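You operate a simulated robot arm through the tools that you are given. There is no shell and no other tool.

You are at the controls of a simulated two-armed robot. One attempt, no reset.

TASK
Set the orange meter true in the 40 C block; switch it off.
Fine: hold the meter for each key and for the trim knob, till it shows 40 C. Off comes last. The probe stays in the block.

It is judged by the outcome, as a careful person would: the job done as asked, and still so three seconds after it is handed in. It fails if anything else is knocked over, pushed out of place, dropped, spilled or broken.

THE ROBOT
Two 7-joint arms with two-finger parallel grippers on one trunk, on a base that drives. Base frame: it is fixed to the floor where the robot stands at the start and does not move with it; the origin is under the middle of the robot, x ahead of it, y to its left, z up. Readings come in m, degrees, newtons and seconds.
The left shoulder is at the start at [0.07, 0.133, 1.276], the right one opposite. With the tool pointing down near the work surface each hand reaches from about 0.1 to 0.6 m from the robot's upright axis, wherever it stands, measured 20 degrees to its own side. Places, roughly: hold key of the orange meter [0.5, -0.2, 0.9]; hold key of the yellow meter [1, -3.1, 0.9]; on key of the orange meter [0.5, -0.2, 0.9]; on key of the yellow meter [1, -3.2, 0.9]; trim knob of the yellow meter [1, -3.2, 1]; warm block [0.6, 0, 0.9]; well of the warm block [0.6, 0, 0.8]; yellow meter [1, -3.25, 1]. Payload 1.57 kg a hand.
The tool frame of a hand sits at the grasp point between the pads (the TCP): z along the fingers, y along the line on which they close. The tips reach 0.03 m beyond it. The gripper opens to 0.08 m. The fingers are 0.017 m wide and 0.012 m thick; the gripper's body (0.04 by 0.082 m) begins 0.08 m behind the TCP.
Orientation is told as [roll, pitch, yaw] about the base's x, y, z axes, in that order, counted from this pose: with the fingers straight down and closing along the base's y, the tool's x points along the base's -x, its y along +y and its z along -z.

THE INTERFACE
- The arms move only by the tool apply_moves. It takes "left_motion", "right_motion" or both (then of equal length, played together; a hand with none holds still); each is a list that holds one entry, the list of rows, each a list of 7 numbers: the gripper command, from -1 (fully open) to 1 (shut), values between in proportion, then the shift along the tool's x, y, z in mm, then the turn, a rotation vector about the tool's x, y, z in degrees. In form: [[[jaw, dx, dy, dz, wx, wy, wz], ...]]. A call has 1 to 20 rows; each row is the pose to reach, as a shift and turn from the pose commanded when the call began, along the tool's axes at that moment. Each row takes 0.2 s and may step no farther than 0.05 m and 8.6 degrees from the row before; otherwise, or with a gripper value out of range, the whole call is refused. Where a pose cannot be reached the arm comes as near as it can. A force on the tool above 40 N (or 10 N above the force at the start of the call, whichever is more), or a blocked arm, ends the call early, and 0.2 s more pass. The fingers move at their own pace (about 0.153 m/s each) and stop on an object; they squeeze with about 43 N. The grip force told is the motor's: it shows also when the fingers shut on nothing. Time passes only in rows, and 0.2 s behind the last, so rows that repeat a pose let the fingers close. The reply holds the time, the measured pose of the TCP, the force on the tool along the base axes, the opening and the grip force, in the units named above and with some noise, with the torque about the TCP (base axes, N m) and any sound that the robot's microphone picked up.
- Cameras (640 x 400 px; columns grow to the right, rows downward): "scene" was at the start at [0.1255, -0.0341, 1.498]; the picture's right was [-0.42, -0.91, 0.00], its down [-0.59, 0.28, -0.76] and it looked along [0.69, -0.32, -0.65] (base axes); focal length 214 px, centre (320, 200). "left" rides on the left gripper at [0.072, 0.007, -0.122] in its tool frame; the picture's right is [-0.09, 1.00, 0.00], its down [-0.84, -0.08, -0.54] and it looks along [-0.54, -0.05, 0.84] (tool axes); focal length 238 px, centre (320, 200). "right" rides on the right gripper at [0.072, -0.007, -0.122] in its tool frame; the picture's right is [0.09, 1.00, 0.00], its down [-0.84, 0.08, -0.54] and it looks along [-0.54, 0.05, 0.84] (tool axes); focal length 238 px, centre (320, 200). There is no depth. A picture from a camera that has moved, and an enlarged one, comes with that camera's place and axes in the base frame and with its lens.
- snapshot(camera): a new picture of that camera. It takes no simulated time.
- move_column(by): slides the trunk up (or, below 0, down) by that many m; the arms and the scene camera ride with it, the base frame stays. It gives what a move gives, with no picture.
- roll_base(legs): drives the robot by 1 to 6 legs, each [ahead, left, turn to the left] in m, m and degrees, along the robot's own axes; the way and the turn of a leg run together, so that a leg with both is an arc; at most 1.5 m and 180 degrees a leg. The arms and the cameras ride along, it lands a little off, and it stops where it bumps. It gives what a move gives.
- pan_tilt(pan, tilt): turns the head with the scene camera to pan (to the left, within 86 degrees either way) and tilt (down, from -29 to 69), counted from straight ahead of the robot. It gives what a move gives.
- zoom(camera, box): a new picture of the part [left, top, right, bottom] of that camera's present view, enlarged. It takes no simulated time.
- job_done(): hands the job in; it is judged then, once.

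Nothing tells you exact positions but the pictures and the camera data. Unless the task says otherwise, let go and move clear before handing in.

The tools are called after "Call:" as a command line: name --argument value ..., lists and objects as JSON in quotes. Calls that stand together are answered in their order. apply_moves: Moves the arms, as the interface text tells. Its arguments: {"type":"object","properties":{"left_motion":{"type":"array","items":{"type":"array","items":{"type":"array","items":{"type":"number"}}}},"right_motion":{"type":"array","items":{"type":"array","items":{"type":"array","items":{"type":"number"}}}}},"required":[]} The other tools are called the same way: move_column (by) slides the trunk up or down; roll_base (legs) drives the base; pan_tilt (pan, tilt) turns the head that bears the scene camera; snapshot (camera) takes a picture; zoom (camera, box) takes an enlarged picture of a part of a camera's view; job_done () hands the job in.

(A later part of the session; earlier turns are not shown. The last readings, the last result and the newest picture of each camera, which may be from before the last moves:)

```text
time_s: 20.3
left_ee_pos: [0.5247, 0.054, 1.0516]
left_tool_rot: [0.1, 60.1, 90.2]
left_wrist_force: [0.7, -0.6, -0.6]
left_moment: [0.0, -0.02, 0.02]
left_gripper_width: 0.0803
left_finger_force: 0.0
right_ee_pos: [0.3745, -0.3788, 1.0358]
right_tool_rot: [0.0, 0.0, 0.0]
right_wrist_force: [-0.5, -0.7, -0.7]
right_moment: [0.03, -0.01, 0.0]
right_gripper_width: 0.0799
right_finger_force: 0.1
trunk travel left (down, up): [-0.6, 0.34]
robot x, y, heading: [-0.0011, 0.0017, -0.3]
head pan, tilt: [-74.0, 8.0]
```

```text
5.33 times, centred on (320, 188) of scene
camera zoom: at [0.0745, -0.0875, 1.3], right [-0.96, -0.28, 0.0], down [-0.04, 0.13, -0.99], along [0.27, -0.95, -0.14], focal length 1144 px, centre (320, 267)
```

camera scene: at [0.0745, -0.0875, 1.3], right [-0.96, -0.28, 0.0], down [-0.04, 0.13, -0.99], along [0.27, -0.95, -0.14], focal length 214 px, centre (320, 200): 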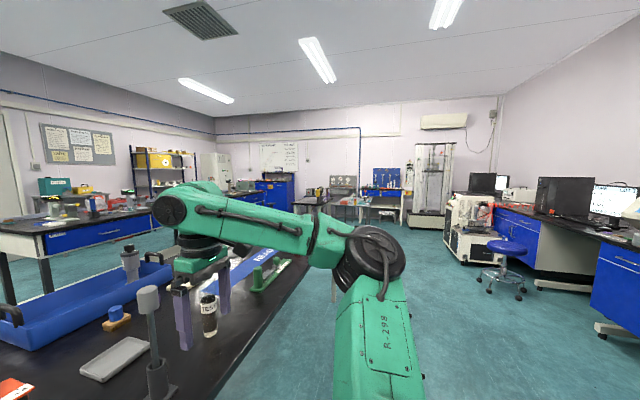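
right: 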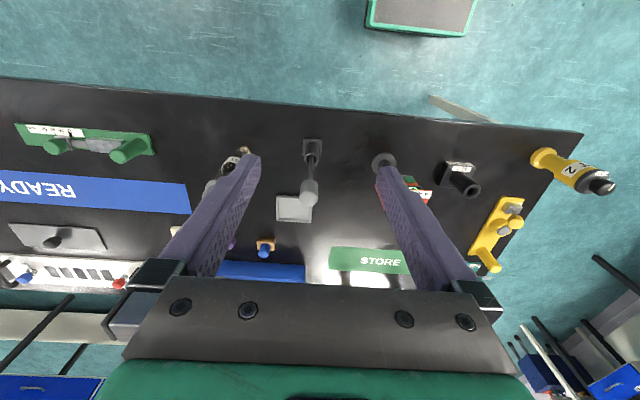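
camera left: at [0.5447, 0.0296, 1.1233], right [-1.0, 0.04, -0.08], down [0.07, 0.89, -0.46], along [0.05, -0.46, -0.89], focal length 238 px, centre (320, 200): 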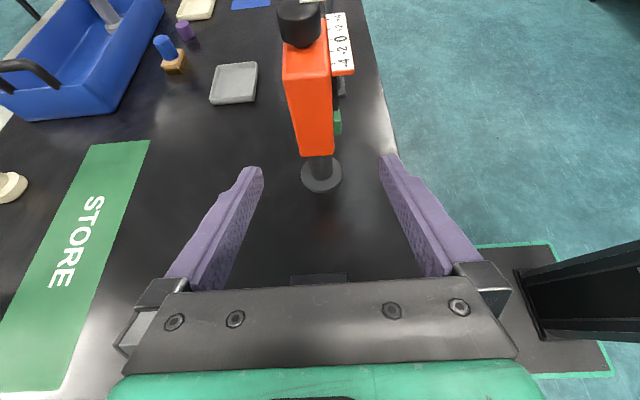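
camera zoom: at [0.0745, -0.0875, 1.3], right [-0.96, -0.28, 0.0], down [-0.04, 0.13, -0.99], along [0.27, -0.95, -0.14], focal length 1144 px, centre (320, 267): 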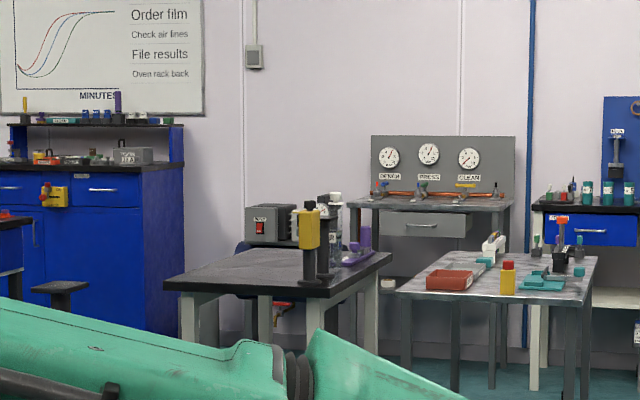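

Call:
zoom --camera "scene" --box '[290, 180, 338, 210]'

Call:
zoom --camera "scene" --box '[120, 270, 200, 400]'

Call:
zoom --camera "scene" --box '[340, 185, 380, 212]'

```text
13.33 times, centred on (314, 195) of scene
camera zoom: at [0.0745, -0.0875, 1.3], right [-0.96, -0.28, 0.0], down [-0.04, 0.13, -0.99], along [0.27, -0.95, -0.14], focal length 2860 px, centre (400, 267)
```

zoom: 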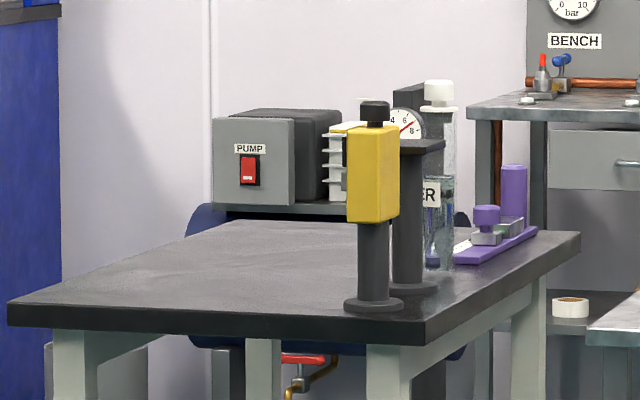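

```text
3.08 times, centred on (160, 335) of scene
camera zoom: at [0.0745, -0.0875, 1.3], right [-0.96, -0.28, 0.0], down [-0.04, 0.13, -0.99], along [0.27, -0.95, -0.14], focal length 660 px, centre (812, -215)
```

zoom: 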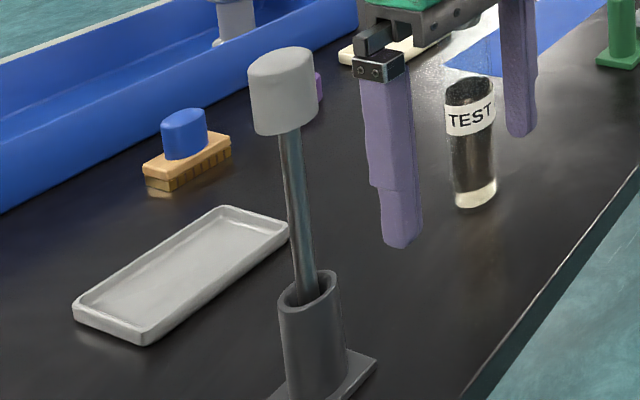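

```text
14.81 times, centred on (360, 198) of scene
camera zoom: at [0.0745, -0.0875, 1.3], right [-0.96, -0.28, 0.0], down [-0.04, 0.13, -0.99], along [0.27, -0.95, -0.14], focal length 3177 px, centre (-273, 222)
```

zoom: 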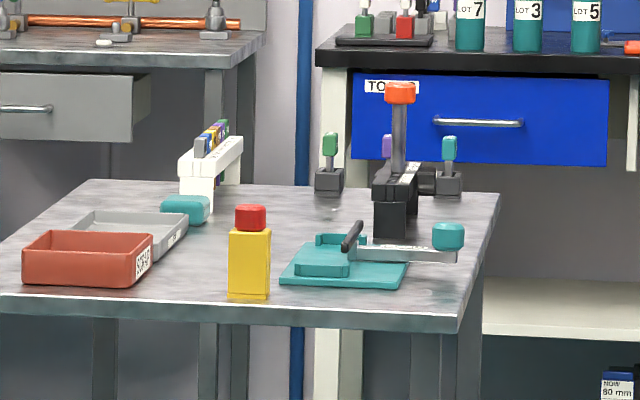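

Both meters stand on a post and foot, so the grey-handled rod is the probe. Its handle is at about (0.531, -0.389), z 1.008–1.054, in a holder whose top is at 0.876. I'll raise the trunk, move forward 6 cm for reach, and get ready to pick it up with the right hand.

Call:
move_column --by 0.2

Call:
roll_base --legs '[[0.06, 0, 0]]'

Call:
pan_tilt --pan -35 --tilt 42

Call:
snapshot --camera "scene"

Call:
snapshot --camera "right"

```text
time_s: 22.5
left_ee_pos: [0.5243, 0.0548, 1.2501]
left_tool_rot: [0.1, 60.1, 90.2]
left_wrist_force: [0.4, 0.8, 0.1]
left_moment: [0.02, -0.02, 0.02]
left_gripper_width: 0.08
left_finger_force: 0.0
right_ee_pos: [0.3732, -0.3776, 1.2362]
right_tool_rot: [0.2, 0.0, 0.0]
right_wrist_force: [-1.0, 0.6, 0.2]
right_moment: [-0.01, -0.01, -0.01]
right_gripper_width: 0.08
right_finger_force: 0.1
trunk travel left (down, up): [-0.8, 0.14]
robot x, y, heading: [0.0006, 0.0022, -0.3]
head pan, tilt: [-74.0, 8.0]
```

```text
time_s: 23.5
left_ee_pos: [0.5755, 0.0539, 1.2547]
left_tool_rot: [-0.8, 60.1, 89.4]
left_wrist_force: [-0.1, -0.4, -0.2]
left_moment: [0.03, -0.04, 0.02]
left_gripper_width: 0.0801
left_finger_force: 0.1
right_ee_pos: [0.4257, -0.3792, 1.2382]
right_tool_rot: [0.1, -0.4, -0.1]
right_wrist_force: [-1.0, -0.2, -0.2]
right_moment: [0.0, -0.06, 0.0]
right_gripper_width: 0.0799
right_finger_force: 0.1
trunk travel left (down, up): [-0.8, 0.14]
robot x, y, heading: [0.0577, -0.0009, -0.1]
head pan, tilt: [-74.0, 8.0]
```

```text
time_s: 24.5
left_ee_pos: [0.5824, 0.0538, 1.2505]
left_tool_rot: [-0.1, 60.0, 89.8]
left_wrist_force: [0.8, 0.1, -1.1]
left_moment: [0.01, 0.0, -0.03]
left_gripper_width: 0.0802
left_finger_force: 0.1
right_ee_pos: [0.4324, -0.3792, 1.2368]
right_tool_rot: [0.1, -0.1, -0.1]
right_wrist_force: [-0.2, 0.4, -0.3]
right_moment: [0.04, 0.0, 0.0]
right_gripper_width: 0.0799
right_finger_force: 0.0
trunk travel left (down, up): [-0.8, 0.14]
robot x, y, heading: [0.0651, -0.001, -0.1]
head pan, tilt: [-35.0, 42.0]
```

```text
taken
camera scene: at [0.1757, -0.0467, 1.4463], right [-0.58, -0.82, 0.0], down [-0.55, 0.38, -0.74], along [0.61, -0.43, -0.67], focal length 214 px, centre (320, 200)
```

scene: 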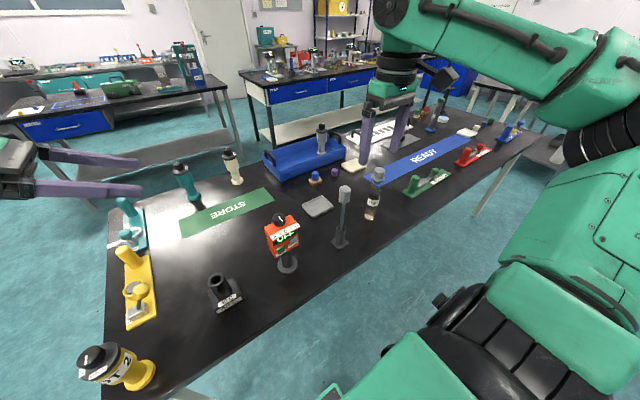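

```text
taken
camera right: at [0.3597, -0.3862, 1.358], right [-0.09, 1.0, 0.0], down [0.84, 0.07, 0.54], along [0.54, 0.05, -0.84], focal length 238 px, centre (320, 200)
```

right: 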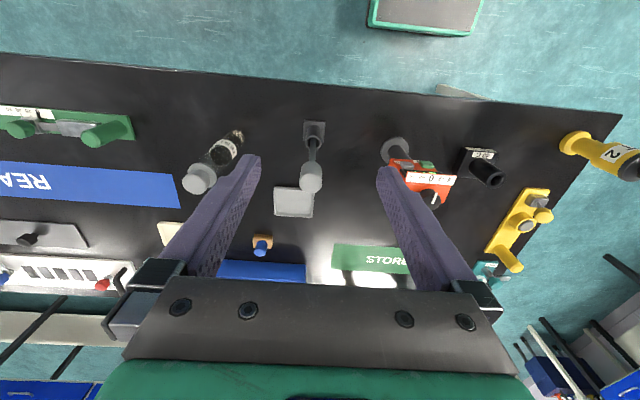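

Call:
zoom --camera "right" --box '[270, 105, 350, 205]'

Call:
zoom --camera "scene" --box '[310, 170, 374, 260]'

```text
4.00 times, centred on (310, 155) of right
camera zoom: at [0.3597, -0.3862, 1.358], right [-0.09, 1.0, 0.0], down [0.84, 0.07, 0.54], along [0.54, 0.05, -0.84], focal length 953 px, centre (360, 380)
```

zoom: 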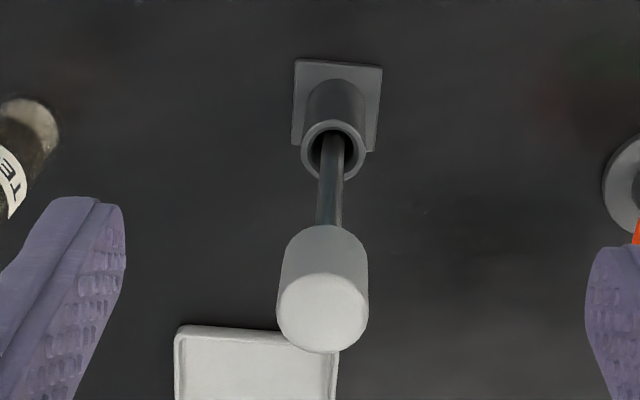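

```text
4.44 times, centred on (342, 215) of scene
camera zoom: at [0.1757, -0.0467, 1.4463], right [-0.58, -0.82, 0.0], down [-0.55, 0.38, -0.74], along [0.61, -0.43, -0.67], focal length 953 px, centre (222, 133)
```

zoom: 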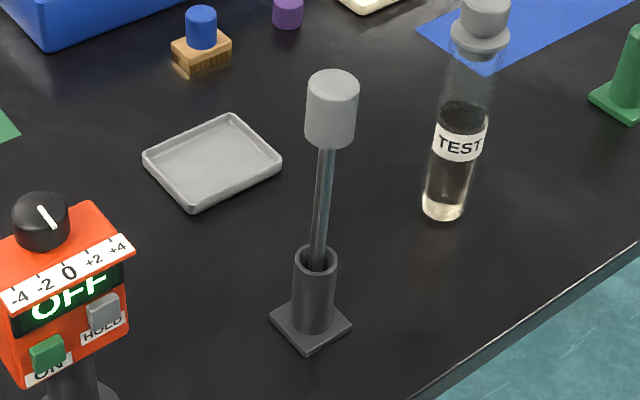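

The probe handle is at about (0.528, -0.385) with its top near z 1.054. I'll move the right hand above it and check before descending.

Call:
apply_moves --right_motion '[[[-1, -32, -2, 25, 0, 0, 0], [-1, -64, -4, 50, 0, 0, 0], [-1, -95, -6, 75, 0, 0, 0], [-1, -95, -6, 100, 0, 0, 0], [-1, -95, -6, 117, 0, 0, 0], [-1, -95, -6, 117, 0, 0, 0]]]'

Call:
snapshot --camera "right"

Call:
zoom --camera "scene" --box '[290, 110, 420, 250]'

```text
time_s: 25.9
left_ee_pos: [0.5843, 0.054, 1.2501]
left_tool_rot: [0.1, 60.0, 90.0]
left_wrist_force: [0.0, -0.9, -0.2]
left_moment: [0.02, 0.01, -0.01]
left_gripper_width: 0.0798
left_finger_force: 0.1
right_ee_pos: [0.529, -0.3861, 1.1181]
right_tool_rot: [0.1, 0.0, -0.1]
right_wrist_force: [-0.2, -0.1, -0.9]
right_moment: [0.01, 0.01, 0.0]
right_gripper_width: 0.08
right_finger_force: 0.2
trunk travel left (down, up): [-0.8, 0.14]
robot x, y, heading: [0.0587, 0.0059, -0.2]
head pan, tilt: [-35.0, 42.0]
```

```text
taken
camera right: at [0.4568, -0.3917, 1.2403], right [-0.09, 1.0, 0.0], down [0.84, 0.07, 0.54], along [0.54, 0.05, -0.84], focal length 238 px, centre (320, 200)
```

right: 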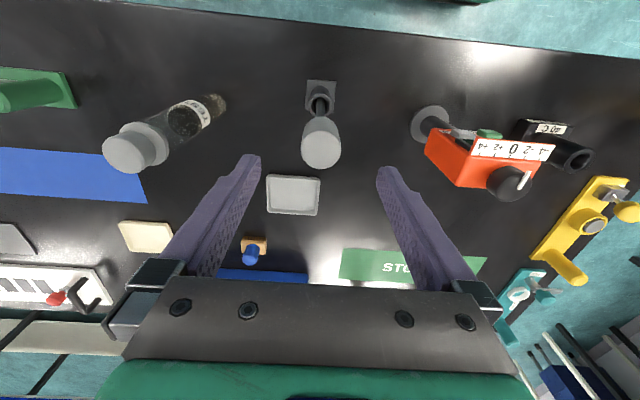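

```text
2.86 times, centred on (355, 180) of scene
camera zoom: at [0.1769, -0.0462, 1.4461], right [-0.57, -0.82, 0.0], down [-0.55, 0.38, -0.74], along [0.61, -0.43, -0.67], focal length 613 px, centre (220, 257)
```

zoom: 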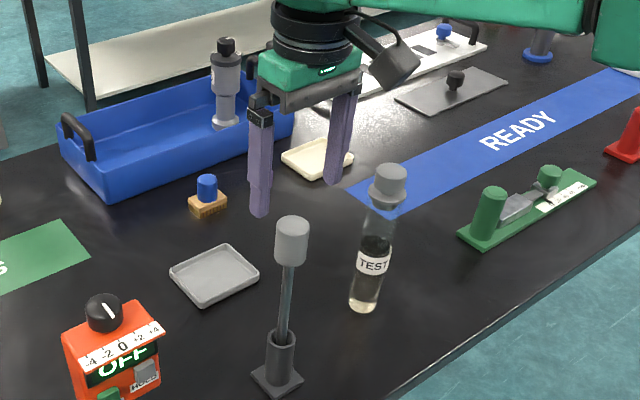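

Call:
zoom --camera "right" --box '[280, 70, 360, 180]'

```text
3.64 times, centred on (320, 125) of right
camera zoom: at [0.4568, -0.3917, 1.2403], right [-0.09, 1.0, 0.0], down [0.84, 0.07, 0.54], along [0.54, 0.05, -0.84], focal length 867 px, centre (320, 473)
```

zoom: 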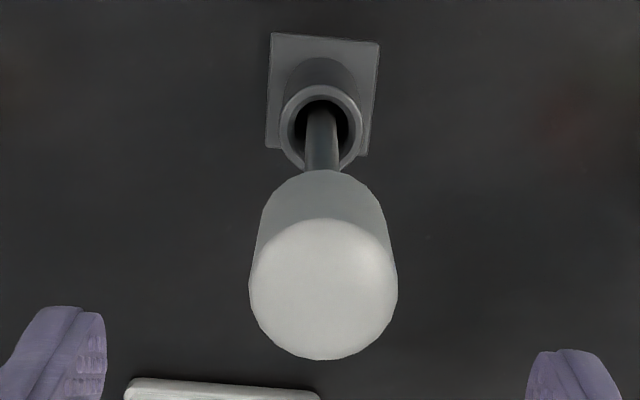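

The handle is centred under the right gripper to within 1–2 mm. Descending, then closing gently.

Call:
apply_moves --right_motion '[[[-1, 0, 1, 25, 0, 0, 0], [-1, 0, 1, 50, 0, 0, 0], [-1, 0, 1, 70, 0, 0, 0], [-1, 0, 1, 84, 0, 0, 0], [-0.5, 0, 1, 84, 0, 0, 0], [-0.1, 0, 1, 84, 0, 0, 0], [-0.1, 0, 1, 84, 0, 0, 0]]]'

Call:
zoom --camera "right" --box '[240, 80, 400, 220]'

Call:
zoom --camera "scene" --box '[310, 150, 390, 260]'

```text
time_s: 27.5
left_ee_pos: [0.5839, 0.0536, 1.2512]
left_tool_rot: [0.1, 60.1, 90.0]
left_wrist_force: [0.6, -0.2, 0.9]
left_moment: [-0.01, -0.02, 0.02]
left_gripper_width: 0.0802
left_finger_force: 0.2
right_ee_pos: [0.5276, -0.3838, 1.0355]
right_tool_rot: [0.0, 0.0, -0.2]
right_wrist_force: [-0.2, -0.1, -0.1]
right_moment: [0.01, 0.01, -0.01]
right_gripper_width: 0.0438
right_finger_force: 0.0
trunk travel left (down, up): [-0.8, 0.14]
robot x, y, heading: [0.0608, 0.0047, -0.3]
head pan, tilt: [-35.0, 42.0]
```

```text
2.86 times, centred on (320, 150) of right
camera zoom: at [0.4564, -0.3906, 1.1567], right [-0.09, 1.0, 0.0], down [0.84, 0.07, 0.54], along [0.54, 0.05, -0.84], focal length 681 px, centre (320, 343)
```

zoom: 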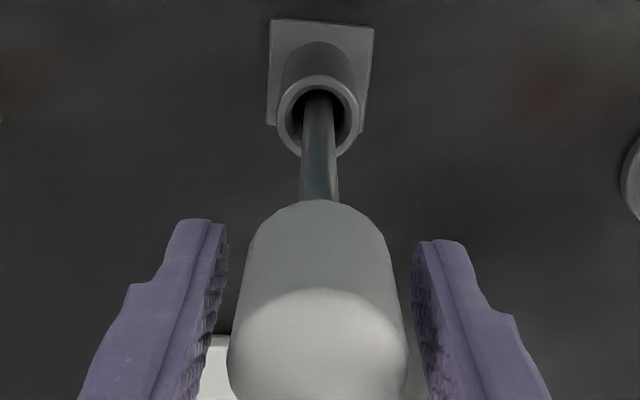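

```text
3.64 times, centred on (350, 205) of scene
camera zoom: at [0.1765, -0.0467, 1.4462], right [-0.57, -0.82, 0.0], down [-0.55, 0.38, -0.74], along [0.61, -0.43, -0.67], focal length 780 px, centre (211, 182)
```

zoom: 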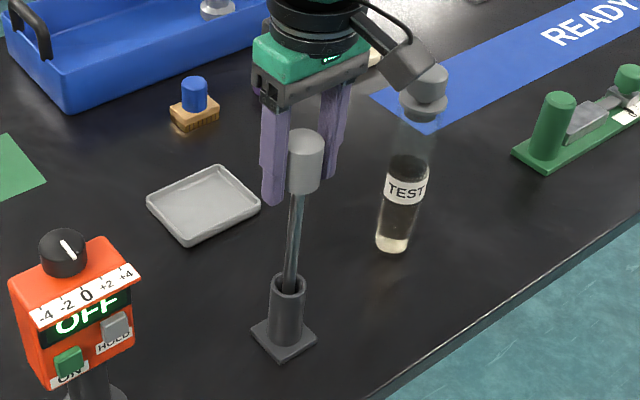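

Call:
apply_moves --right_motion '[[[0.05, 0, 0, 0, 0, 0, 0], [0.15, 0, 0, 0, 0, 0, 0], [0.5, 0, 0, 0, 0, 0, 0], [1, 0, 0, 0, 0, 0, 0], [1, 0, 0, 0, 0, 0, 0]]]'

Call:
zoom --camera "right" --box '[240, 80, 400, 220]'

```text
time_s: 28.7
left_ee_pos: [0.5833, 0.0537, 1.2501]
left_tool_rot: [0.0, 60.1, 90.0]
left_wrist_force: [0.5, 0.3, -0.3]
left_moment: [-0.01, -0.03, -0.02]
left_gripper_width: 0.0799
left_finger_force: 0.1
right_ee_pos: [0.5282, -0.3845, 1.0365]
right_tool_rot: [0.2, 0.0, -0.1]
right_wrist_force: [0.4, 0.3, 0.1]
right_moment: [-0.06, 0.0, -0.02]
right_gripper_width: 0.0325
right_finger_force: 40.4
trunk travel left (down, up): [-0.8, 0.14]
robot x, y, heading: [0.0602, 0.0006, -0.0]
head pan, tilt: [-35.0, 42.0]
```

```text
2.86 times, centred on (320, 150) of right
camera zoom: at [0.4563, -0.3906, 1.1568], right [-0.09, 1.0, 0.0], down [0.84, 0.07, 0.54], along [0.54, 0.05, -0.84], focal length 681 px, centre (320, 343)
```

zoom: 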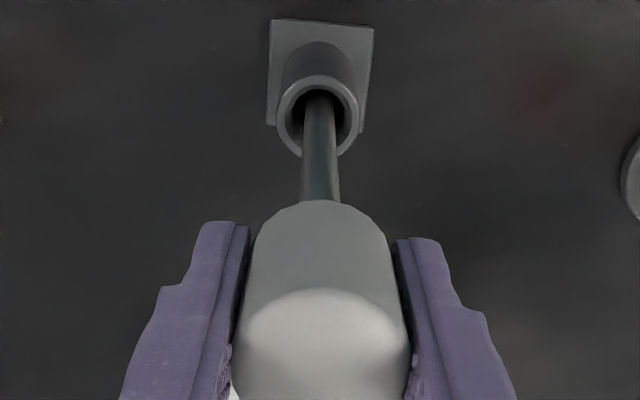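

The probe handle is held (32 mm). I'll lift it straight out of its holder.

Call:
apply_moves --right_motion '[[[1, 0, 0, -15, 0, 0, 0], [1, 0, 0, -35, 0, 0, 0], [1, 0, 0, -60, 0, 0, 0], [1, 0, 0, -85, 0, 0, 0], [1, 0, 0, -110, 0, 0, 0], [1, 0, 0, -135, 0, 0, 0], [1, 0, 0, -135, 0, 0, 0]]]'

Call:
snapshot --camera "scene"

Call:
zoom --camera "scene" --box '[290, 100, 410, 260]'

Call:
zoom --camera "right" --box '[240, 80, 400, 220]'

```text
time_s: 30.3
left_ee_pos: [0.5833, 0.0539, 1.2512]
left_tool_rot: [0.0, 60.1, 90.0]
left_wrist_force: [-0.2, 0.2, 0.6]
left_moment: [0.0, 0.0, -0.03]
left_gripper_width: 0.0801
left_finger_force: 0.1
right_ee_pos: [0.5272, -0.3843, 1.1696]
right_tool_rot: [0.1, 0.0, -0.2]
right_wrist_force: [0.1, 0.7, 0.0]
right_moment: [0.05, -0.02, 0.01]
right_gripper_width: 0.0328
right_finger_force: 41.1
trunk travel left (down, up): [-0.8, 0.14]
robot x, y, heading: [0.0583, 0.0013, -0.3]
head pan, tilt: [-35.0, 42.0]
```

```text
taken
camera scene: at [0.1766, -0.0469, 1.4461], right [-0.57, -0.82, 0.0], down [-0.55, 0.38, -0.74], along [0.61, -0.43, -0.67], focal length 214 px, centre (320, 200)
```

scene: 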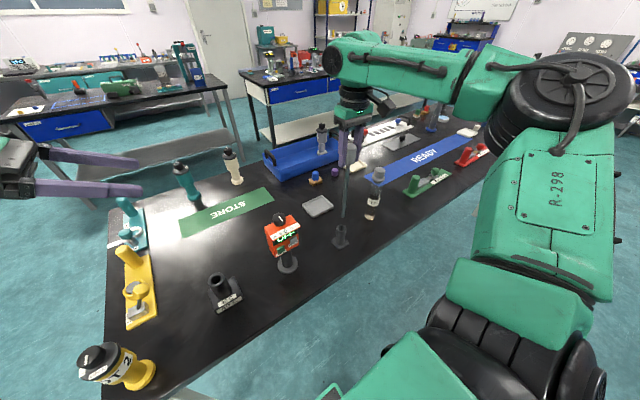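

```text
2.50 times, centred on (350, 180) of scene
camera zoom: at [0.1766, -0.0469, 1.4461], right [-0.57, -0.82, 0.0], down [-0.55, 0.38, -0.74], along [0.61, -0.43, -0.67], focal length 536 px, centre (245, 250)
```

zoom: 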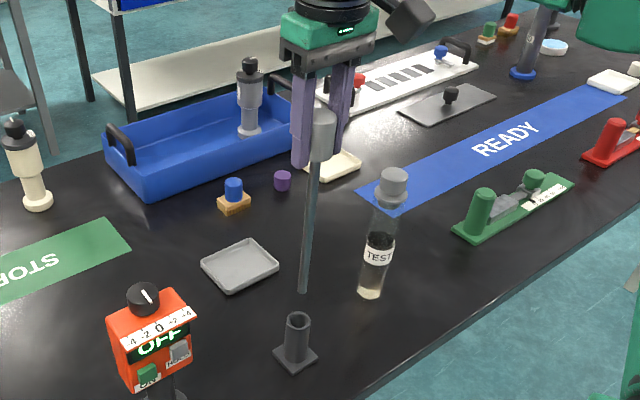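

```text
2.86 times, centred on (320, 150) of right
camera zoom: at [0.4554, -0.3914, 1.2909], right [-0.09, 1.0, 0.0], down [0.84, 0.07, 0.54], along [0.54, 0.05, -0.84], focal length 681 px, centre (320, 343)
```

zoom: 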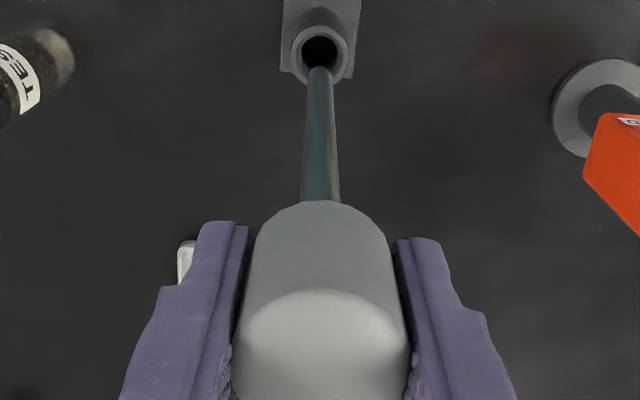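

The probe came out cleanly; its rod tip is about 0.23 m below the grasp. I'll move the left hand out of the way while carrying the probe in front of the meter toward the block.

Call:
apply_moves --left_motion '[[[-1, -14, 14, -24, 0, 0, 0], [-1, -28, 28, -49, 0, 0, 0], [-1, -42, 42, -73, 0, 0, 0], [-1, -57, 57, -98, 0, 0, 0], [-1, -71, 71, -123, 0, 0, 0], [-1, -85, 85, -148, 0, 0, 0], [-1, -100, 100, -173, 0, 0, 0], [-1, -100, 100, -173, 0, 0, 0]]]' --right_motion '[[[1, 30, 0, -20, 0, 0, 0], [1, 60, 0, -20, 0, 0, 0], [1, 80, 30, -20, 0, 0, 0], [1, 80, 75, -20, 0, 0, 0], [1, 80, 120, -20, 0, 0, 0], [1, 80, 165, -20, 0, 0, 0], [1, 80, 210, -20, 0, 0, 0], [1, 80, 255, -20, 0, 0, 0]]]'

Call:
snapshot --camera "right"

Call:
pan_tilt --pan -5 --tilt 42

Call:
snapshot --camera "scene"

```text
time_s: 32.1
left_ee_pos: [0.4843, 0.2563, 1.2494]
left_tool_rot: [0.1, 60.2, 90.3]
left_wrist_force: [-0.2, 0.6, -0.3]
left_moment: [-0.01, -0.02, 0.01]
left_gripper_width: 0.08
left_finger_force: 0.0
right_ee_pos: [0.4519, -0.1246, 1.1895]
right_tool_rot: [0.2, 0.0, -0.1]
right_wrist_force: [-0.1, 0.5, -1.7]
right_moment: [-0.02, 0.0, -0.01]
right_gripper_width: 0.0325
right_finger_force: 41.6
trunk travel left (down, up): [-0.8, 0.14]
robot x, y, heading: [0.0615, -0.0015, -0.2]
head pan, tilt: [-35.0, 42.0]
```

```text
taken
camera right: at [0.3786, -0.1313, 1.312], right [-0.09, 1.0, 0.0], down [0.84, 0.08, 0.54], along [0.54, 0.05, -0.84], focal length 238 px, centre (320, 200)
```

right: 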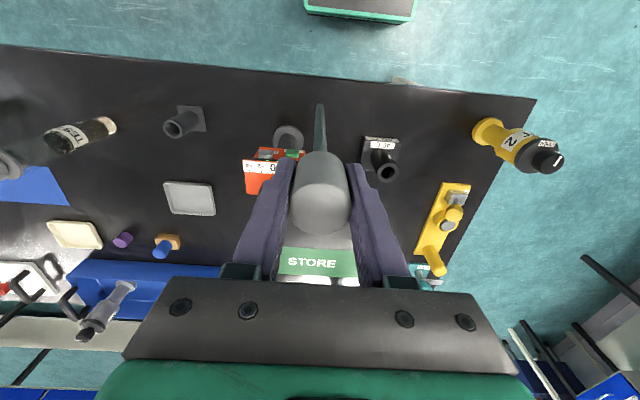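

```text
time_s: 33.1
left_ee_pos: [0.4821, 0.2549, 1.2516]
left_tool_rot: [0.0, 60.1, 90.0]
left_wrist_force: [0.6, 0.1, -0.3]
left_moment: [0.02, -0.01, -0.01]
left_gripper_width: 0.0804
left_finger_force: 0.0
right_ee_pos: [0.4503, -0.1284, 1.1904]
right_tool_rot: [0.1, -0.2, -0.1]
right_wrist_force: [-0.5, -0.4, -1.3]
right_moment: [0.0, 0.02, -0.02]
right_gripper_width: 0.0327
right_finger_force: 40.9
trunk travel left (down, up): [-0.8, 0.14]
robot x, y, heading: [0.0585, -0.0024, 0.0]
head pan, tilt: [-5.0, 42.0]
```

```text
taken
camera scene: at [0.191, -0.0063, 1.4462], right [-0.09, -1.0, 0.0], down [-0.67, 0.06, -0.74], along [0.74, -0.07, -0.67], focal length 214 px, centre (320, 200)
```

scene: 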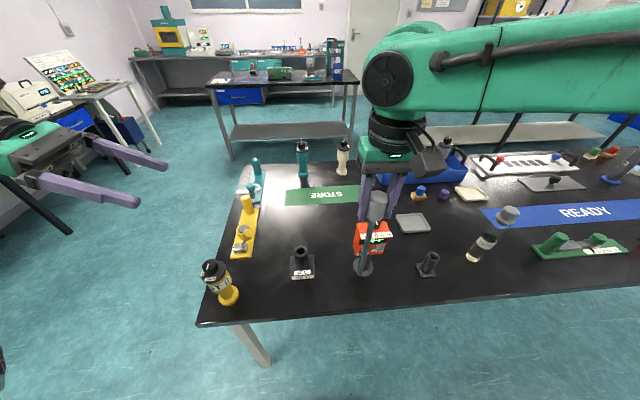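

Call:
zoom --camera "right" --box '[300, 90, 420, 190]'

Call:
zoom --camera "scene" --box '[270, 180, 400, 290]'

```text
4.00 times, centred on (360, 140) of right
camera zoom: at [0.3775, -0.1347, 1.3122], right [-0.09, 1.0, 0.0], down [0.84, 0.07, 0.54], along [0.54, 0.05, -0.84], focal length 953 px, centre (160, 440)
```

zoom: 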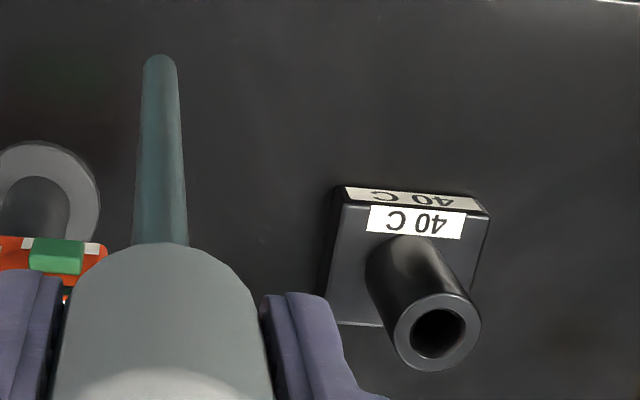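

```text
3.64 times, centred on (335, 235) of scene
camera zoom: at [0.191, -0.0063, 1.4462], right [-0.09, -1.0, 0.0], down [-0.67, 0.06, -0.74], along [0.74, -0.07, -0.67], focal length 780 px, centre (266, 73)
```

zoom: 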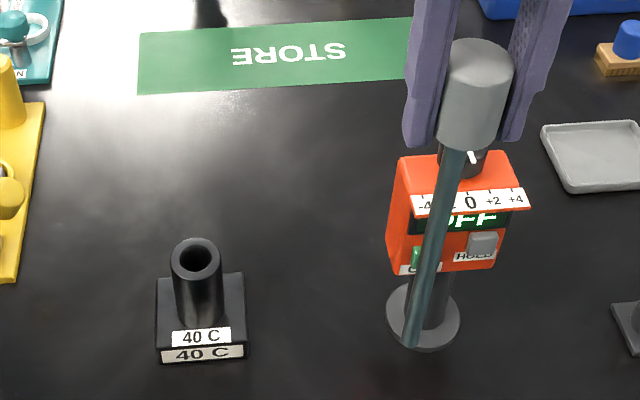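

The well is at about (0.566, 0.016) with a 26 mm bore, and the rod is about 12 mm, so there is ±7 mm of margin. I'll move the probe over the well and stop above it to check.

Call:
apply_moves --right_motion '[[[1, -20, 29, 0, 0, 0, 0], [1, -43, 58, 0, 0, 0, 0], [1, -67, 87, 0, 0, 0, 0], [1, -91, 116, 0, 0, 0, 0], [1, -115.7, 144.4, 0, 0, 0, 0], [1, -115.7, 144.4, 0, 0, 0, 0]]]'

Call:
zoom --camera "right" --box '[260, 80, 380, 200]'

Call:
zoom --camera "scene" --box '[250, 140, 380, 300]'

Call:
zoom --camera "left" --box '[180, 0, 380, 200]'

```text
time_s: 34.5
left_ee_pos: [0.4828, 0.2541, 1.2511]
left_tool_rot: [-0.1, 60.1, 89.9]
left_wrist_force: [-0.3, 0.8, -0.1]
left_moment: [0.0, 0.04, 0.01]
left_gripper_width: 0.0801
left_finger_force: 0.0
right_ee_pos: [0.5012, -0.0759, 1.1763]
right_tool_rot: [0.2, -0.1, -0.1]
right_wrist_force: [0.5, 0.1, -0.7]
right_moment: [0.04, -0.04, -0.02]
right_gripper_width: 0.0325
right_finger_force: 40.7
right hand out of reach, approached as far as the arm can: row 2, 3, 4, 5, 6
trunk travel left (down, up): [-0.8, 0.14]
robot x, y, heading: [0.0615, 0.0004, -0.2]
head pan, tilt: [-5.0, 42.0]
```

```text
3.33 times, centred on (320, 140) of right
camera zoom: at [0.4276, -0.0835, 1.2977], right [-0.09, 1.0, 0.0], down [0.84, 0.07, 0.55], along [0.54, 0.05, -0.84], focal length 794 px, centre (320, 400)
```

zoom: 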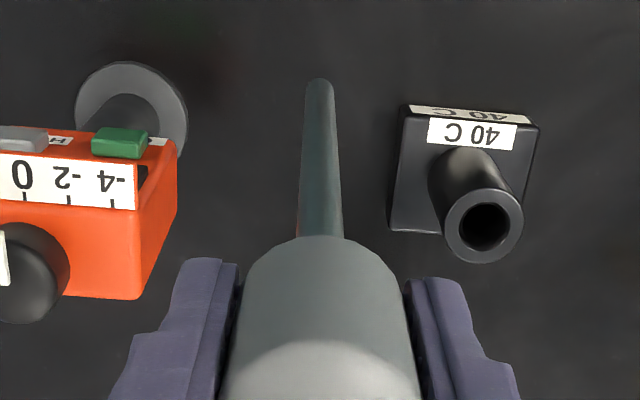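

```text
2.50 times, centred on (315, 220) of scene
camera zoom: at [0.1896, -0.0059, 1.4463], right [-0.09, -1.0, 0.0], down [-0.67, 0.06, -0.74], along [0.74, -0.07, -0.67], focal length 536 px, centre (332, 150)
```

zoom: 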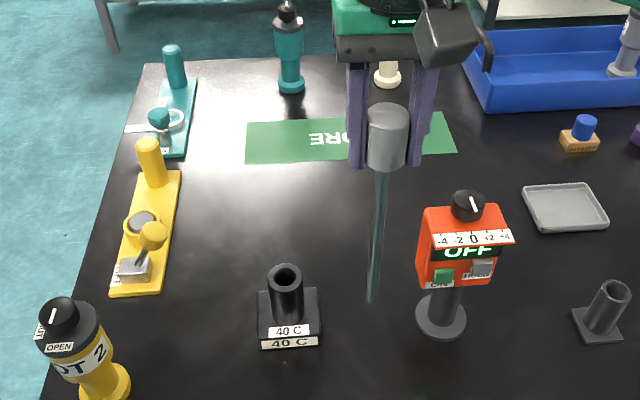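

```text
2.00 times, centred on (280, 100) of left
camera zoom: at [0.4744, 0.3244, 1.3743], right [-1.0, 0.05, -0.08], down [0.08, 0.89, -0.45], along [0.05, -0.46, -0.89], focal length 477 px, centre (400, 400)
```

zoom: 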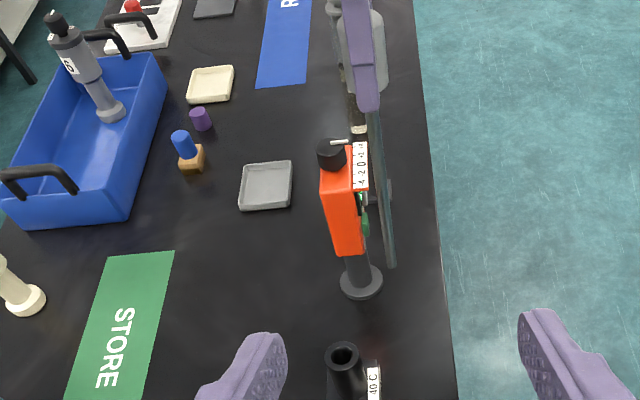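

The right arm can't reach across the centre line. I'll slide the robot 0.2 m left, carrying the probe well clear in front of the block and above its tower, so the well comes into the right arm's easy range.

Call:
roll_base --legs '[[0, 0.1, 0], [0, 0.1, 0]]'

Call:
snapshot --camera "scene"

Call:
snapshot --camera "right"

```text
time_s: 36.4
left_ee_pos: [0.4816, 0.4526, 1.2516]
left_tool_rot: [-0.1, 59.9, 90.2]
left_wrist_force: [0.4, 0.0, -0.6]
left_moment: [0.0, 0.01, 0.02]
left_gripper_width: 0.0801
left_finger_force: 0.1
right_ee_pos: [0.5019, 0.1223, 1.1772]
right_tool_rot: [0.2, -0.2, 0.0]
right_wrist_force: [1.1, 0.2, -1.2]
right_moment: [-0.03, -0.04, 0.0]
right_gripper_width: 0.0327
right_finger_force: 40.8
trunk travel left (down, up): [-0.8, 0.14]
robot x, y, heading: [0.0595, 0.1981, -0.2]
head pan, tilt: [-5.0, 42.0]
```

```text
taken
camera scene: at [0.1912, 0.1912, 1.4462], right [-0.09, -1.0, 0.0], down [-0.67, 0.06, -0.74], along [0.74, -0.06, -0.67], focal length 214 px, centre (320, 200)
```

scene: 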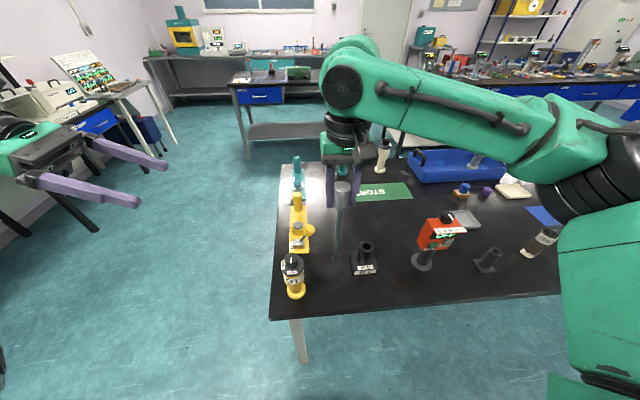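

```text
taken
camera right: at [0.4293, 0.1145, 1.2971], right [-0.09, 1.0, 0.0], down [0.84, 0.08, 0.54], along [0.54, 0.05, -0.84], focal length 238 px, centre (320, 200)
```

right: 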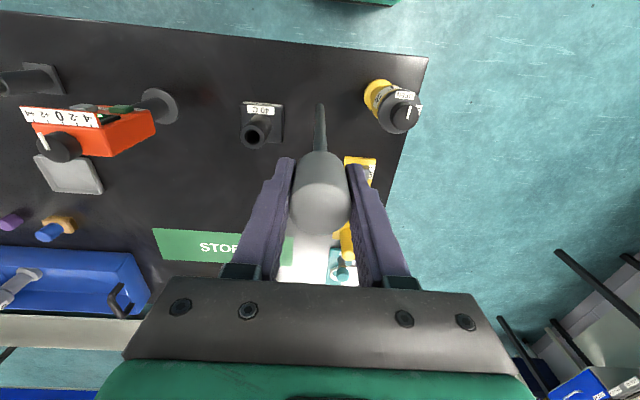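

Call:
apply_moves --right_motion '[[[1, -10, -20, -12, 0, 0, 0], [1, -28, -48, -15, 0, 0, 0], [1, -46, -77, -15, 0, 0, 0], [1, -64, -106, -15, 0, 0, 0], [1, -64, -106, -15, 0, 0, 0]]]'

Call:
zoom --camera "right" --box '[260, 80, 380, 200]'

Call:
zoom --camera "scene" --box '[320, 150, 440, 290]'

Call:
snapshot --camera "left"

```text
time_s: 37.6
left_ee_pos: [0.4828, 0.4547, 1.2517]
left_tool_rot: [0.0, 60.1, 90.1]
left_wrist_force: [-0.1, 0.4, 0.5]
left_moment: [0.02, -0.01, 0.0]
left_gripper_width: 0.0799
left_finger_force: 0.1
right_ee_pos: [0.5679, 0.0168, 1.1911]
right_tool_rot: [0.2, -0.1, 0.0]
right_wrist_force: [0.0, 1.1, 0.2]
right_moment: [-0.03, -0.01, -0.01]
right_gripper_width: 0.0326
right_finger_force: 41.0
trunk travel left (down, up): [-0.8, 0.14]
robot x, y, heading: [0.063, 0.1988, 0.4]
head pan, tilt: [-5.0, 42.0]
```

```text
3.33 times, centred on (320, 140) of right
camera zoom: at [0.4955, 0.0097, 1.3119], right [-0.09, 1.0, 0.0], down [0.84, 0.08, 0.54], along [0.54, 0.05, -0.84], focal length 794 px, centre (320, 400)
```

zoom: 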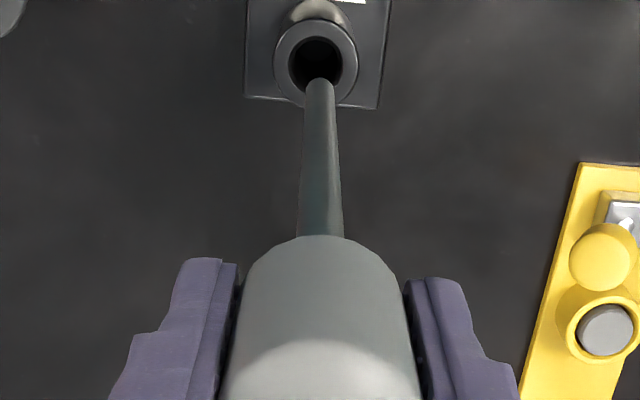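

```text
2.86 times, centred on (380, 220) of scene
camera zoom: at [0.1912, 0.1934, 1.4462], right [-0.09, -1.0, 0.0], down [-0.67, 0.06, -0.74], along [0.74, -0.06, -0.67], focal length 613 px, centre (149, 143)
```

zoom: 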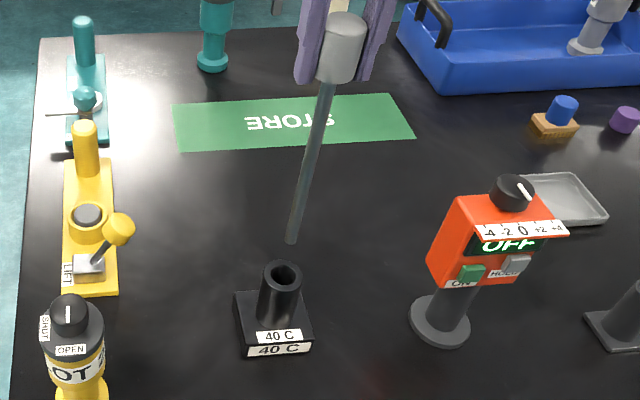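

```text
taken
camera left: at [0.4748, 0.5244, 1.3738], right [-1.0, 0.04, -0.08], down [0.08, 0.89, -0.45], along [0.05, -0.46, -0.89], focal length 238 px, centre (320, 200)
```

left: 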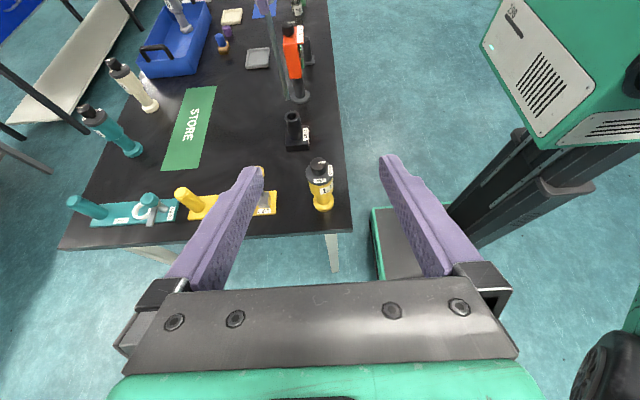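

The rod tip is aligned over the well within about 2 mm. Lowering the first 70 mm.

Call:
apply_moves --right_motion '[[[1, 0, -1, 15, 0, 0, 0], [1, 0, -1, 30, 0, 0, 0], [1, 0, -1, 45, 0, 0, 0], [1, 0, -1, 58, 0, 0, 0], [1, 0, -1, 70, 0, 0, 0], [1, 0, -1, 70, 0, 0, 0]]]'

Call:
zoom --camera "right" --box '[260, 60, 380, 180]'

Call:
zoom --camera "scene" --box '[320, 150, 440, 290]'

```text
time_s: 39.0
left_ee_pos: [0.4828, 0.4556, 1.249]
left_tool_rot: [0.0, 60.1, 90.1]
left_wrist_force: [0.0, -0.1, 0.1]
left_moment: [-0.02, 0.01, -0.04]
left_gripper_width: 0.0799
left_finger_force: 0.1
right_ee_pos: [0.5664, 0.0185, 1.1196]
right_tool_rot: [0.1, -0.1, 0.1]
right_wrist_force: [-0.1, 0.1, -0.8]
right_moment: [0.04, -0.01, 0.0]
right_gripper_width: 0.033
right_finger_force: 40.6
trunk travel left (down, up): [-0.8, 0.14]
robot x, y, heading: [0.0594, 0.2008, 0.2]
head pan, tilt: [-5.0, 42.0]
```

```text
3.33 times, centred on (320, 120) of right
camera zoom: at [0.494, 0.0105, 1.2422], right [-0.09, 1.0, 0.0], down [0.84, 0.08, 0.54], along [0.54, 0.05, -0.84], focal length 794 px, centre (320, 467)
```

zoom: 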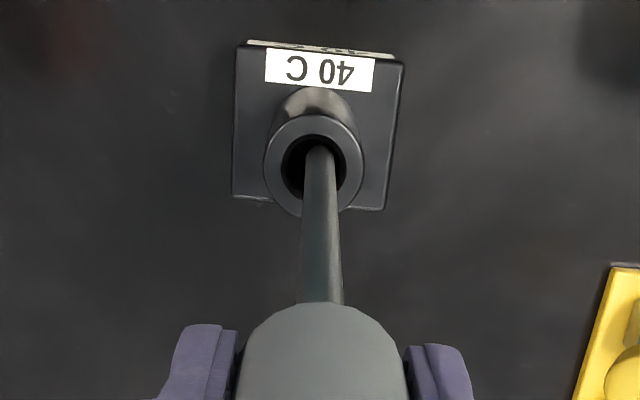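

```text
2.86 times, centred on (380, 220) of scene
camera zoom: at [0.1912, 0.1937, 1.4462], right [-0.09, -1.0, 0.0], down [-0.67, 0.06, -0.74], along [0.74, -0.06, -0.67], focal length 613 px, centre (149, 143)
```

zoom: 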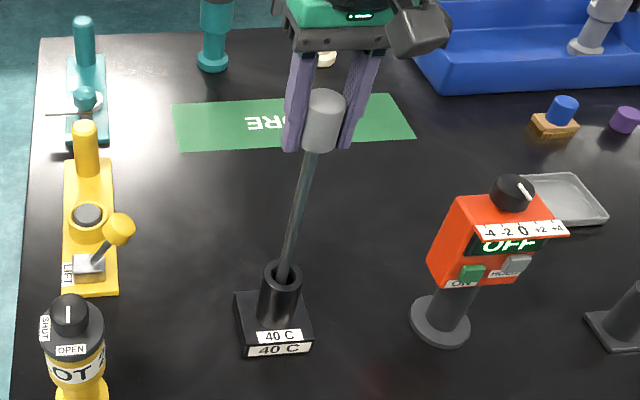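

The rod has entered the bore, roughly centred. I'll keep lowering, in smaller steps near the bottom.

Call:
apply_moves --right_motion '[[[1, 0, -1, 15, 0, 0, 0], [1, 0, -1, 30, 0, 0, 0], [1, 0, -1, 42, 0, 0, 0], [1, 0, -1, 52, 0, 0, 0], [1, 0, -1, 58, 0, 0, 0], [1, 0, -1, 58, 0, 0, 0]]]'

Call:
zoom --camera "scene" --box '[320, 150, 440, 290]'

```text
time_s: 40.4
left_ee_pos: [0.4831, 0.4556, 1.2512]
left_tool_rot: [-0.1, 60.1, 90.3]
left_wrist_force: [0.2, 0.0, 1.1]
left_moment: [-0.01, 0.02, 0.01]
left_gripper_width: 0.0802
left_finger_force: 0.0
right_ee_pos: [0.5672, 0.0152, 1.0631]
right_tool_rot: [0.3, -0.1, 0.0]
right_wrist_force: [-0.4, 0.4, 0.4]
right_moment: [0.02, 0.02, 0.0]
right_gripper_width: 0.0325
right_finger_force: 40.3
trunk travel left (down, up): [-0.8, 0.14]
robot x, y, heading: [0.0563, 0.2012, 0.4]
head pan, tilt: [-5.0, 42.0]
```

```text
2.86 times, centred on (380, 220) of scene
camera zoom: at [0.1912, 0.1935, 1.4462], right [-0.09, -1.0, 0.0], down [-0.67, 0.06, -0.74], along [0.74, -0.06, -0.67], focal length 613 px, centre (149, 143)
```

zoom: 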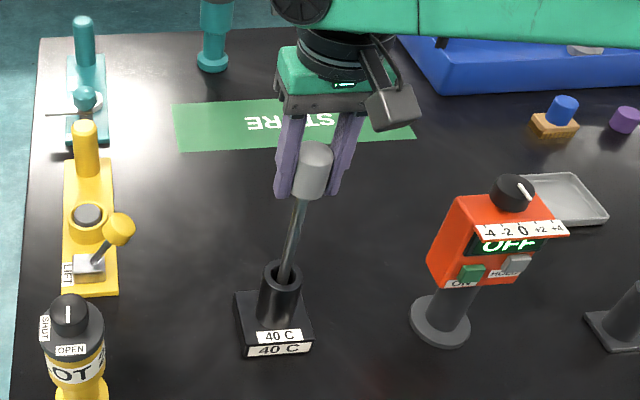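

Call:
apply_moves --right_motion '[[[1, 0, 0, 4, 0, 0, 0], [1, 0, 0, 8, 0, 0, 0], [1, 0, 0, 12, 0, 0, 0], [1, 0, 0, 12, 0, 0, 0]]]'

```text
time_s: 41.4
left_ee_pos: [0.4759, 0.456, 1.2522]
left_tool_rot: [-0.6, 60.2, 89.6]
left_wrist_force: [-0.3, -0.8, 0.4]
left_moment: [-0.02, 0.0, -0.04]
left_gripper_width: 0.0802
left_finger_force: 0.0
right_ee_pos: [0.5632, 0.0171, 1.0553]
right_tool_rot: [0.1, -0.8, 0.0]
right_wrist_force: [0.7, -4.1, 34.8]
right_moment: [-0.83, -0.27, 0.0]
right_gripper_width: 0.0328
right_finger_force: 41.0
trunk travel left (down, up): [-0.8, 0.14]
robot x, y, heading: [0.0579, 0.2007, 0.0]
head pan, tilt: [-5.0, 42.0]
```

The rod has reached the bottom of the well. I'll ease the load off, then release.

Call:
apply_moves --right_motion '[[[1, 0, 0, -3, 0, 0, 0], [1, 0, 0, -5, 0, 0, 0], [1, 0, 0, -5, 0, 0, 0]]]'

Call:
zoom --camera "scene" --box '[320, 150, 440, 290]'

```text
time_s: 42.2
left_ee_pos: [0.4816, 0.4561, 1.2507]
left_tool_rot: [-0.1, 60.1, 90.1]
left_wrist_force: [0.4, 0.3, 0.0]
left_moment: [0.0, -0.01, 0.0]
left_gripper_width: 0.0801
left_finger_force: 0.1
right_ee_pos: [0.5645, 0.0167, 1.0556]
right_tool_rot: [0.2, 0.1, 0.2]
right_wrist_force: [3.1, 0.6, 11.2]
right_moment: [-0.05, -0.8, 0.01]
right_gripper_width: 0.0326
right_finger_force: 41.6
trunk travel left (down, up): [-0.8, 0.14]
robot x, y, heading: [0.0584, 0.1983, 0.0]
head pan, tilt: [-5.0, 42.0]
```

```text
2.86 times, centred on (380, 220) of scene
camera zoom: at [0.1899, 0.1943, 1.4461], right [-0.09, -1.0, 0.0], down [-0.67, 0.06, -0.74], along [0.74, -0.06, -0.67], focal length 613 px, centre (149, 143)
```

zoom: 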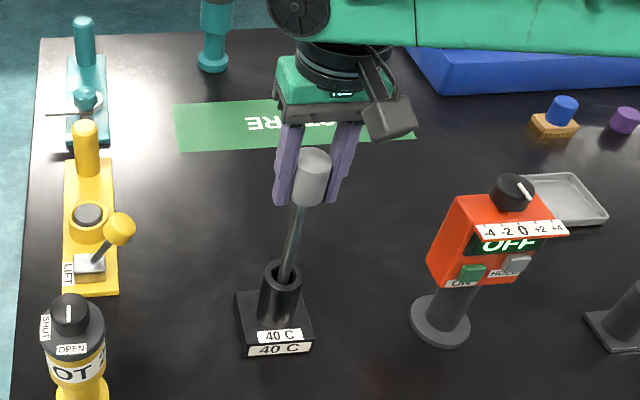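

Call:
apply_moves --right_motion '[[[1, 0, 0, -2, 0, 0, 0], [1, 0, 0, -2, 0, 0, 0]]]'

```text
time_s: 42.8
left_ee_pos: [0.4825, 0.4544, 1.2514]
left_tool_rot: [0.0, 60.1, 90.2]
left_wrist_force: [0.4, -0.6, -0.1]
left_moment: [0.02, -0.01, 0.02]
left_gripper_width: 0.0801
left_finger_force: 0.0
right_ee_pos: [0.5665, 0.015, 1.0551]
right_tool_rot: [0.2, 0.2, 0.0]
right_wrist_force: [-0.2, -0.3, -0.9]
right_moment: [0.03, -0.03, -0.01]
right_gripper_width: 0.0324
right_finger_force: 40.7
trunk travel left (down, up): [-0.8, 0.14]
robot x, y, heading: [0.0628, 0.1981, -0.0]
head pan, tilt: [-5.0, 42.0]
```

Unloaded now. I'll open the fingers slowly so the probe rests against the bore.

Call:
apply_moves --right_motion '[[[0.5, 0, 0, 0, 0, 0, 0], [0.15, 0, 0, 0, 0, 0, 0], [0.0, 0, 0, 0, 0, 0, 0], [-0.3, 0, 0, 0, 0, 0, 0], [-1, 0, 0, 0, 0, 0, 0], [-1, 0, 0, 0, 0, 0, 0]]]'

Call:
zoom --camera "scene" --box '[320, 150, 440, 290]'

Call:
zoom --camera "right" --box '[220, 60, 420, 220]'

```text
time_s: 44.2
left_ee_pos: [0.4824, 0.4539, 1.2512]
left_tool_rot: [0.0, 60.0, 90.2]
left_wrist_force: [0.2, 0.7, 0.1]
left_moment: [-0.03, 0.0, 0.0]
left_gripper_width: 0.0798
left_finger_force: 0.0
right_ee_pos: [0.5655, 0.016, 1.0566]
right_tool_rot: [0.3, 0.0, -0.1]
right_wrist_force: [0.3, 0.2, 0.6]
right_moment: [-0.03, -0.03, 0.01]
right_gripper_width: 0.0801
right_finger_force: 0.0
trunk travel left (down, up): [-0.8, 0.14]
robot x, y, heading: [0.0576, 0.1994, -0.1]
head pan, tilt: [-5.0, 42.0]
```

```text
2.86 times, centred on (380, 220) of scene
camera zoom: at [0.1913, 0.1935, 1.4462], right [-0.09, -1.0, 0.0], down [-0.67, 0.06, -0.74], along [0.74, -0.06, -0.67], focal length 613 px, centre (149, 143)
```

zoom: 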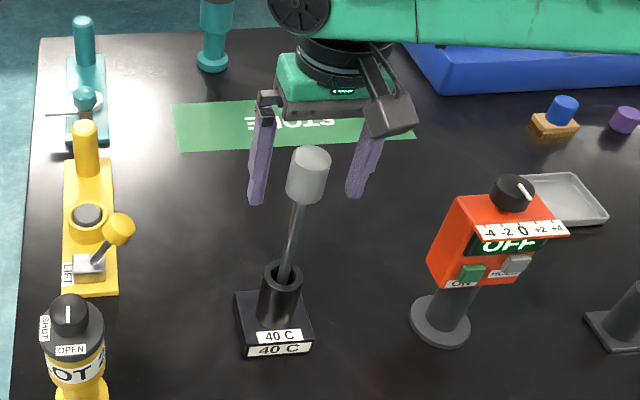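

```text
2.50 times, centred on (320, 140) of right
camera zoom: at [0.4936, 0.0088, 1.1789], right [-0.09, 1.0, 0.0], down [0.84, 0.08, 0.54], along [0.54, 0.05, -0.84], focal length 596 px, centre (320, 350)
```

zoom: 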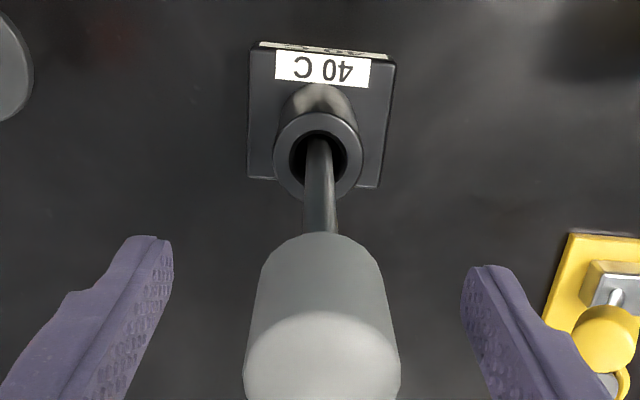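

The probe stands in the 40 C block. I'll raise the right hand clear, then slide the robot right so it's centred on the meter.

Call:
apply_moves --right_motion '[[[-1, 0, 0, -20, 0, 0, 0], [-1, 0, 0, -50, 0, 0, 0], [-1, 0, 0, -90, 0, 0, 0], [-1, 0, 0, -130, 0, 0, 0], [-1, 40, -20, -160, 0, 0, 0], [-1, 80, -40, -165, 0, 0, 0]]]'

Call:
snapshot --camera "scene"

```text
refused: row 5 steps farther than a row can; nothing moved
```

```text
taken
camera scene: at [0.1913, 0.1935, 1.4462], right [-0.09, -1.0, 0.0], down [-0.67, 0.06, -0.74], along [0.74, -0.06, -0.67], focal length 214 px, centre (320, 200)
```

scene: 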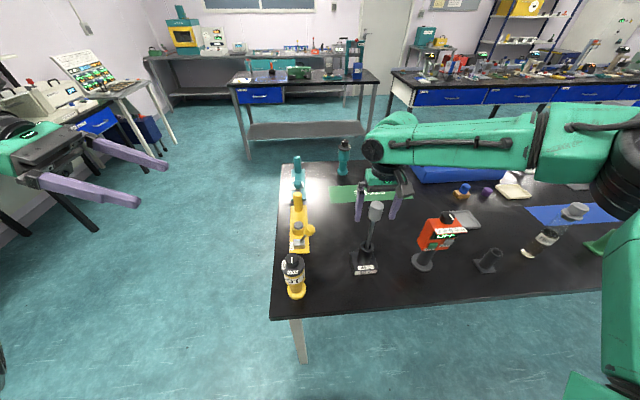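

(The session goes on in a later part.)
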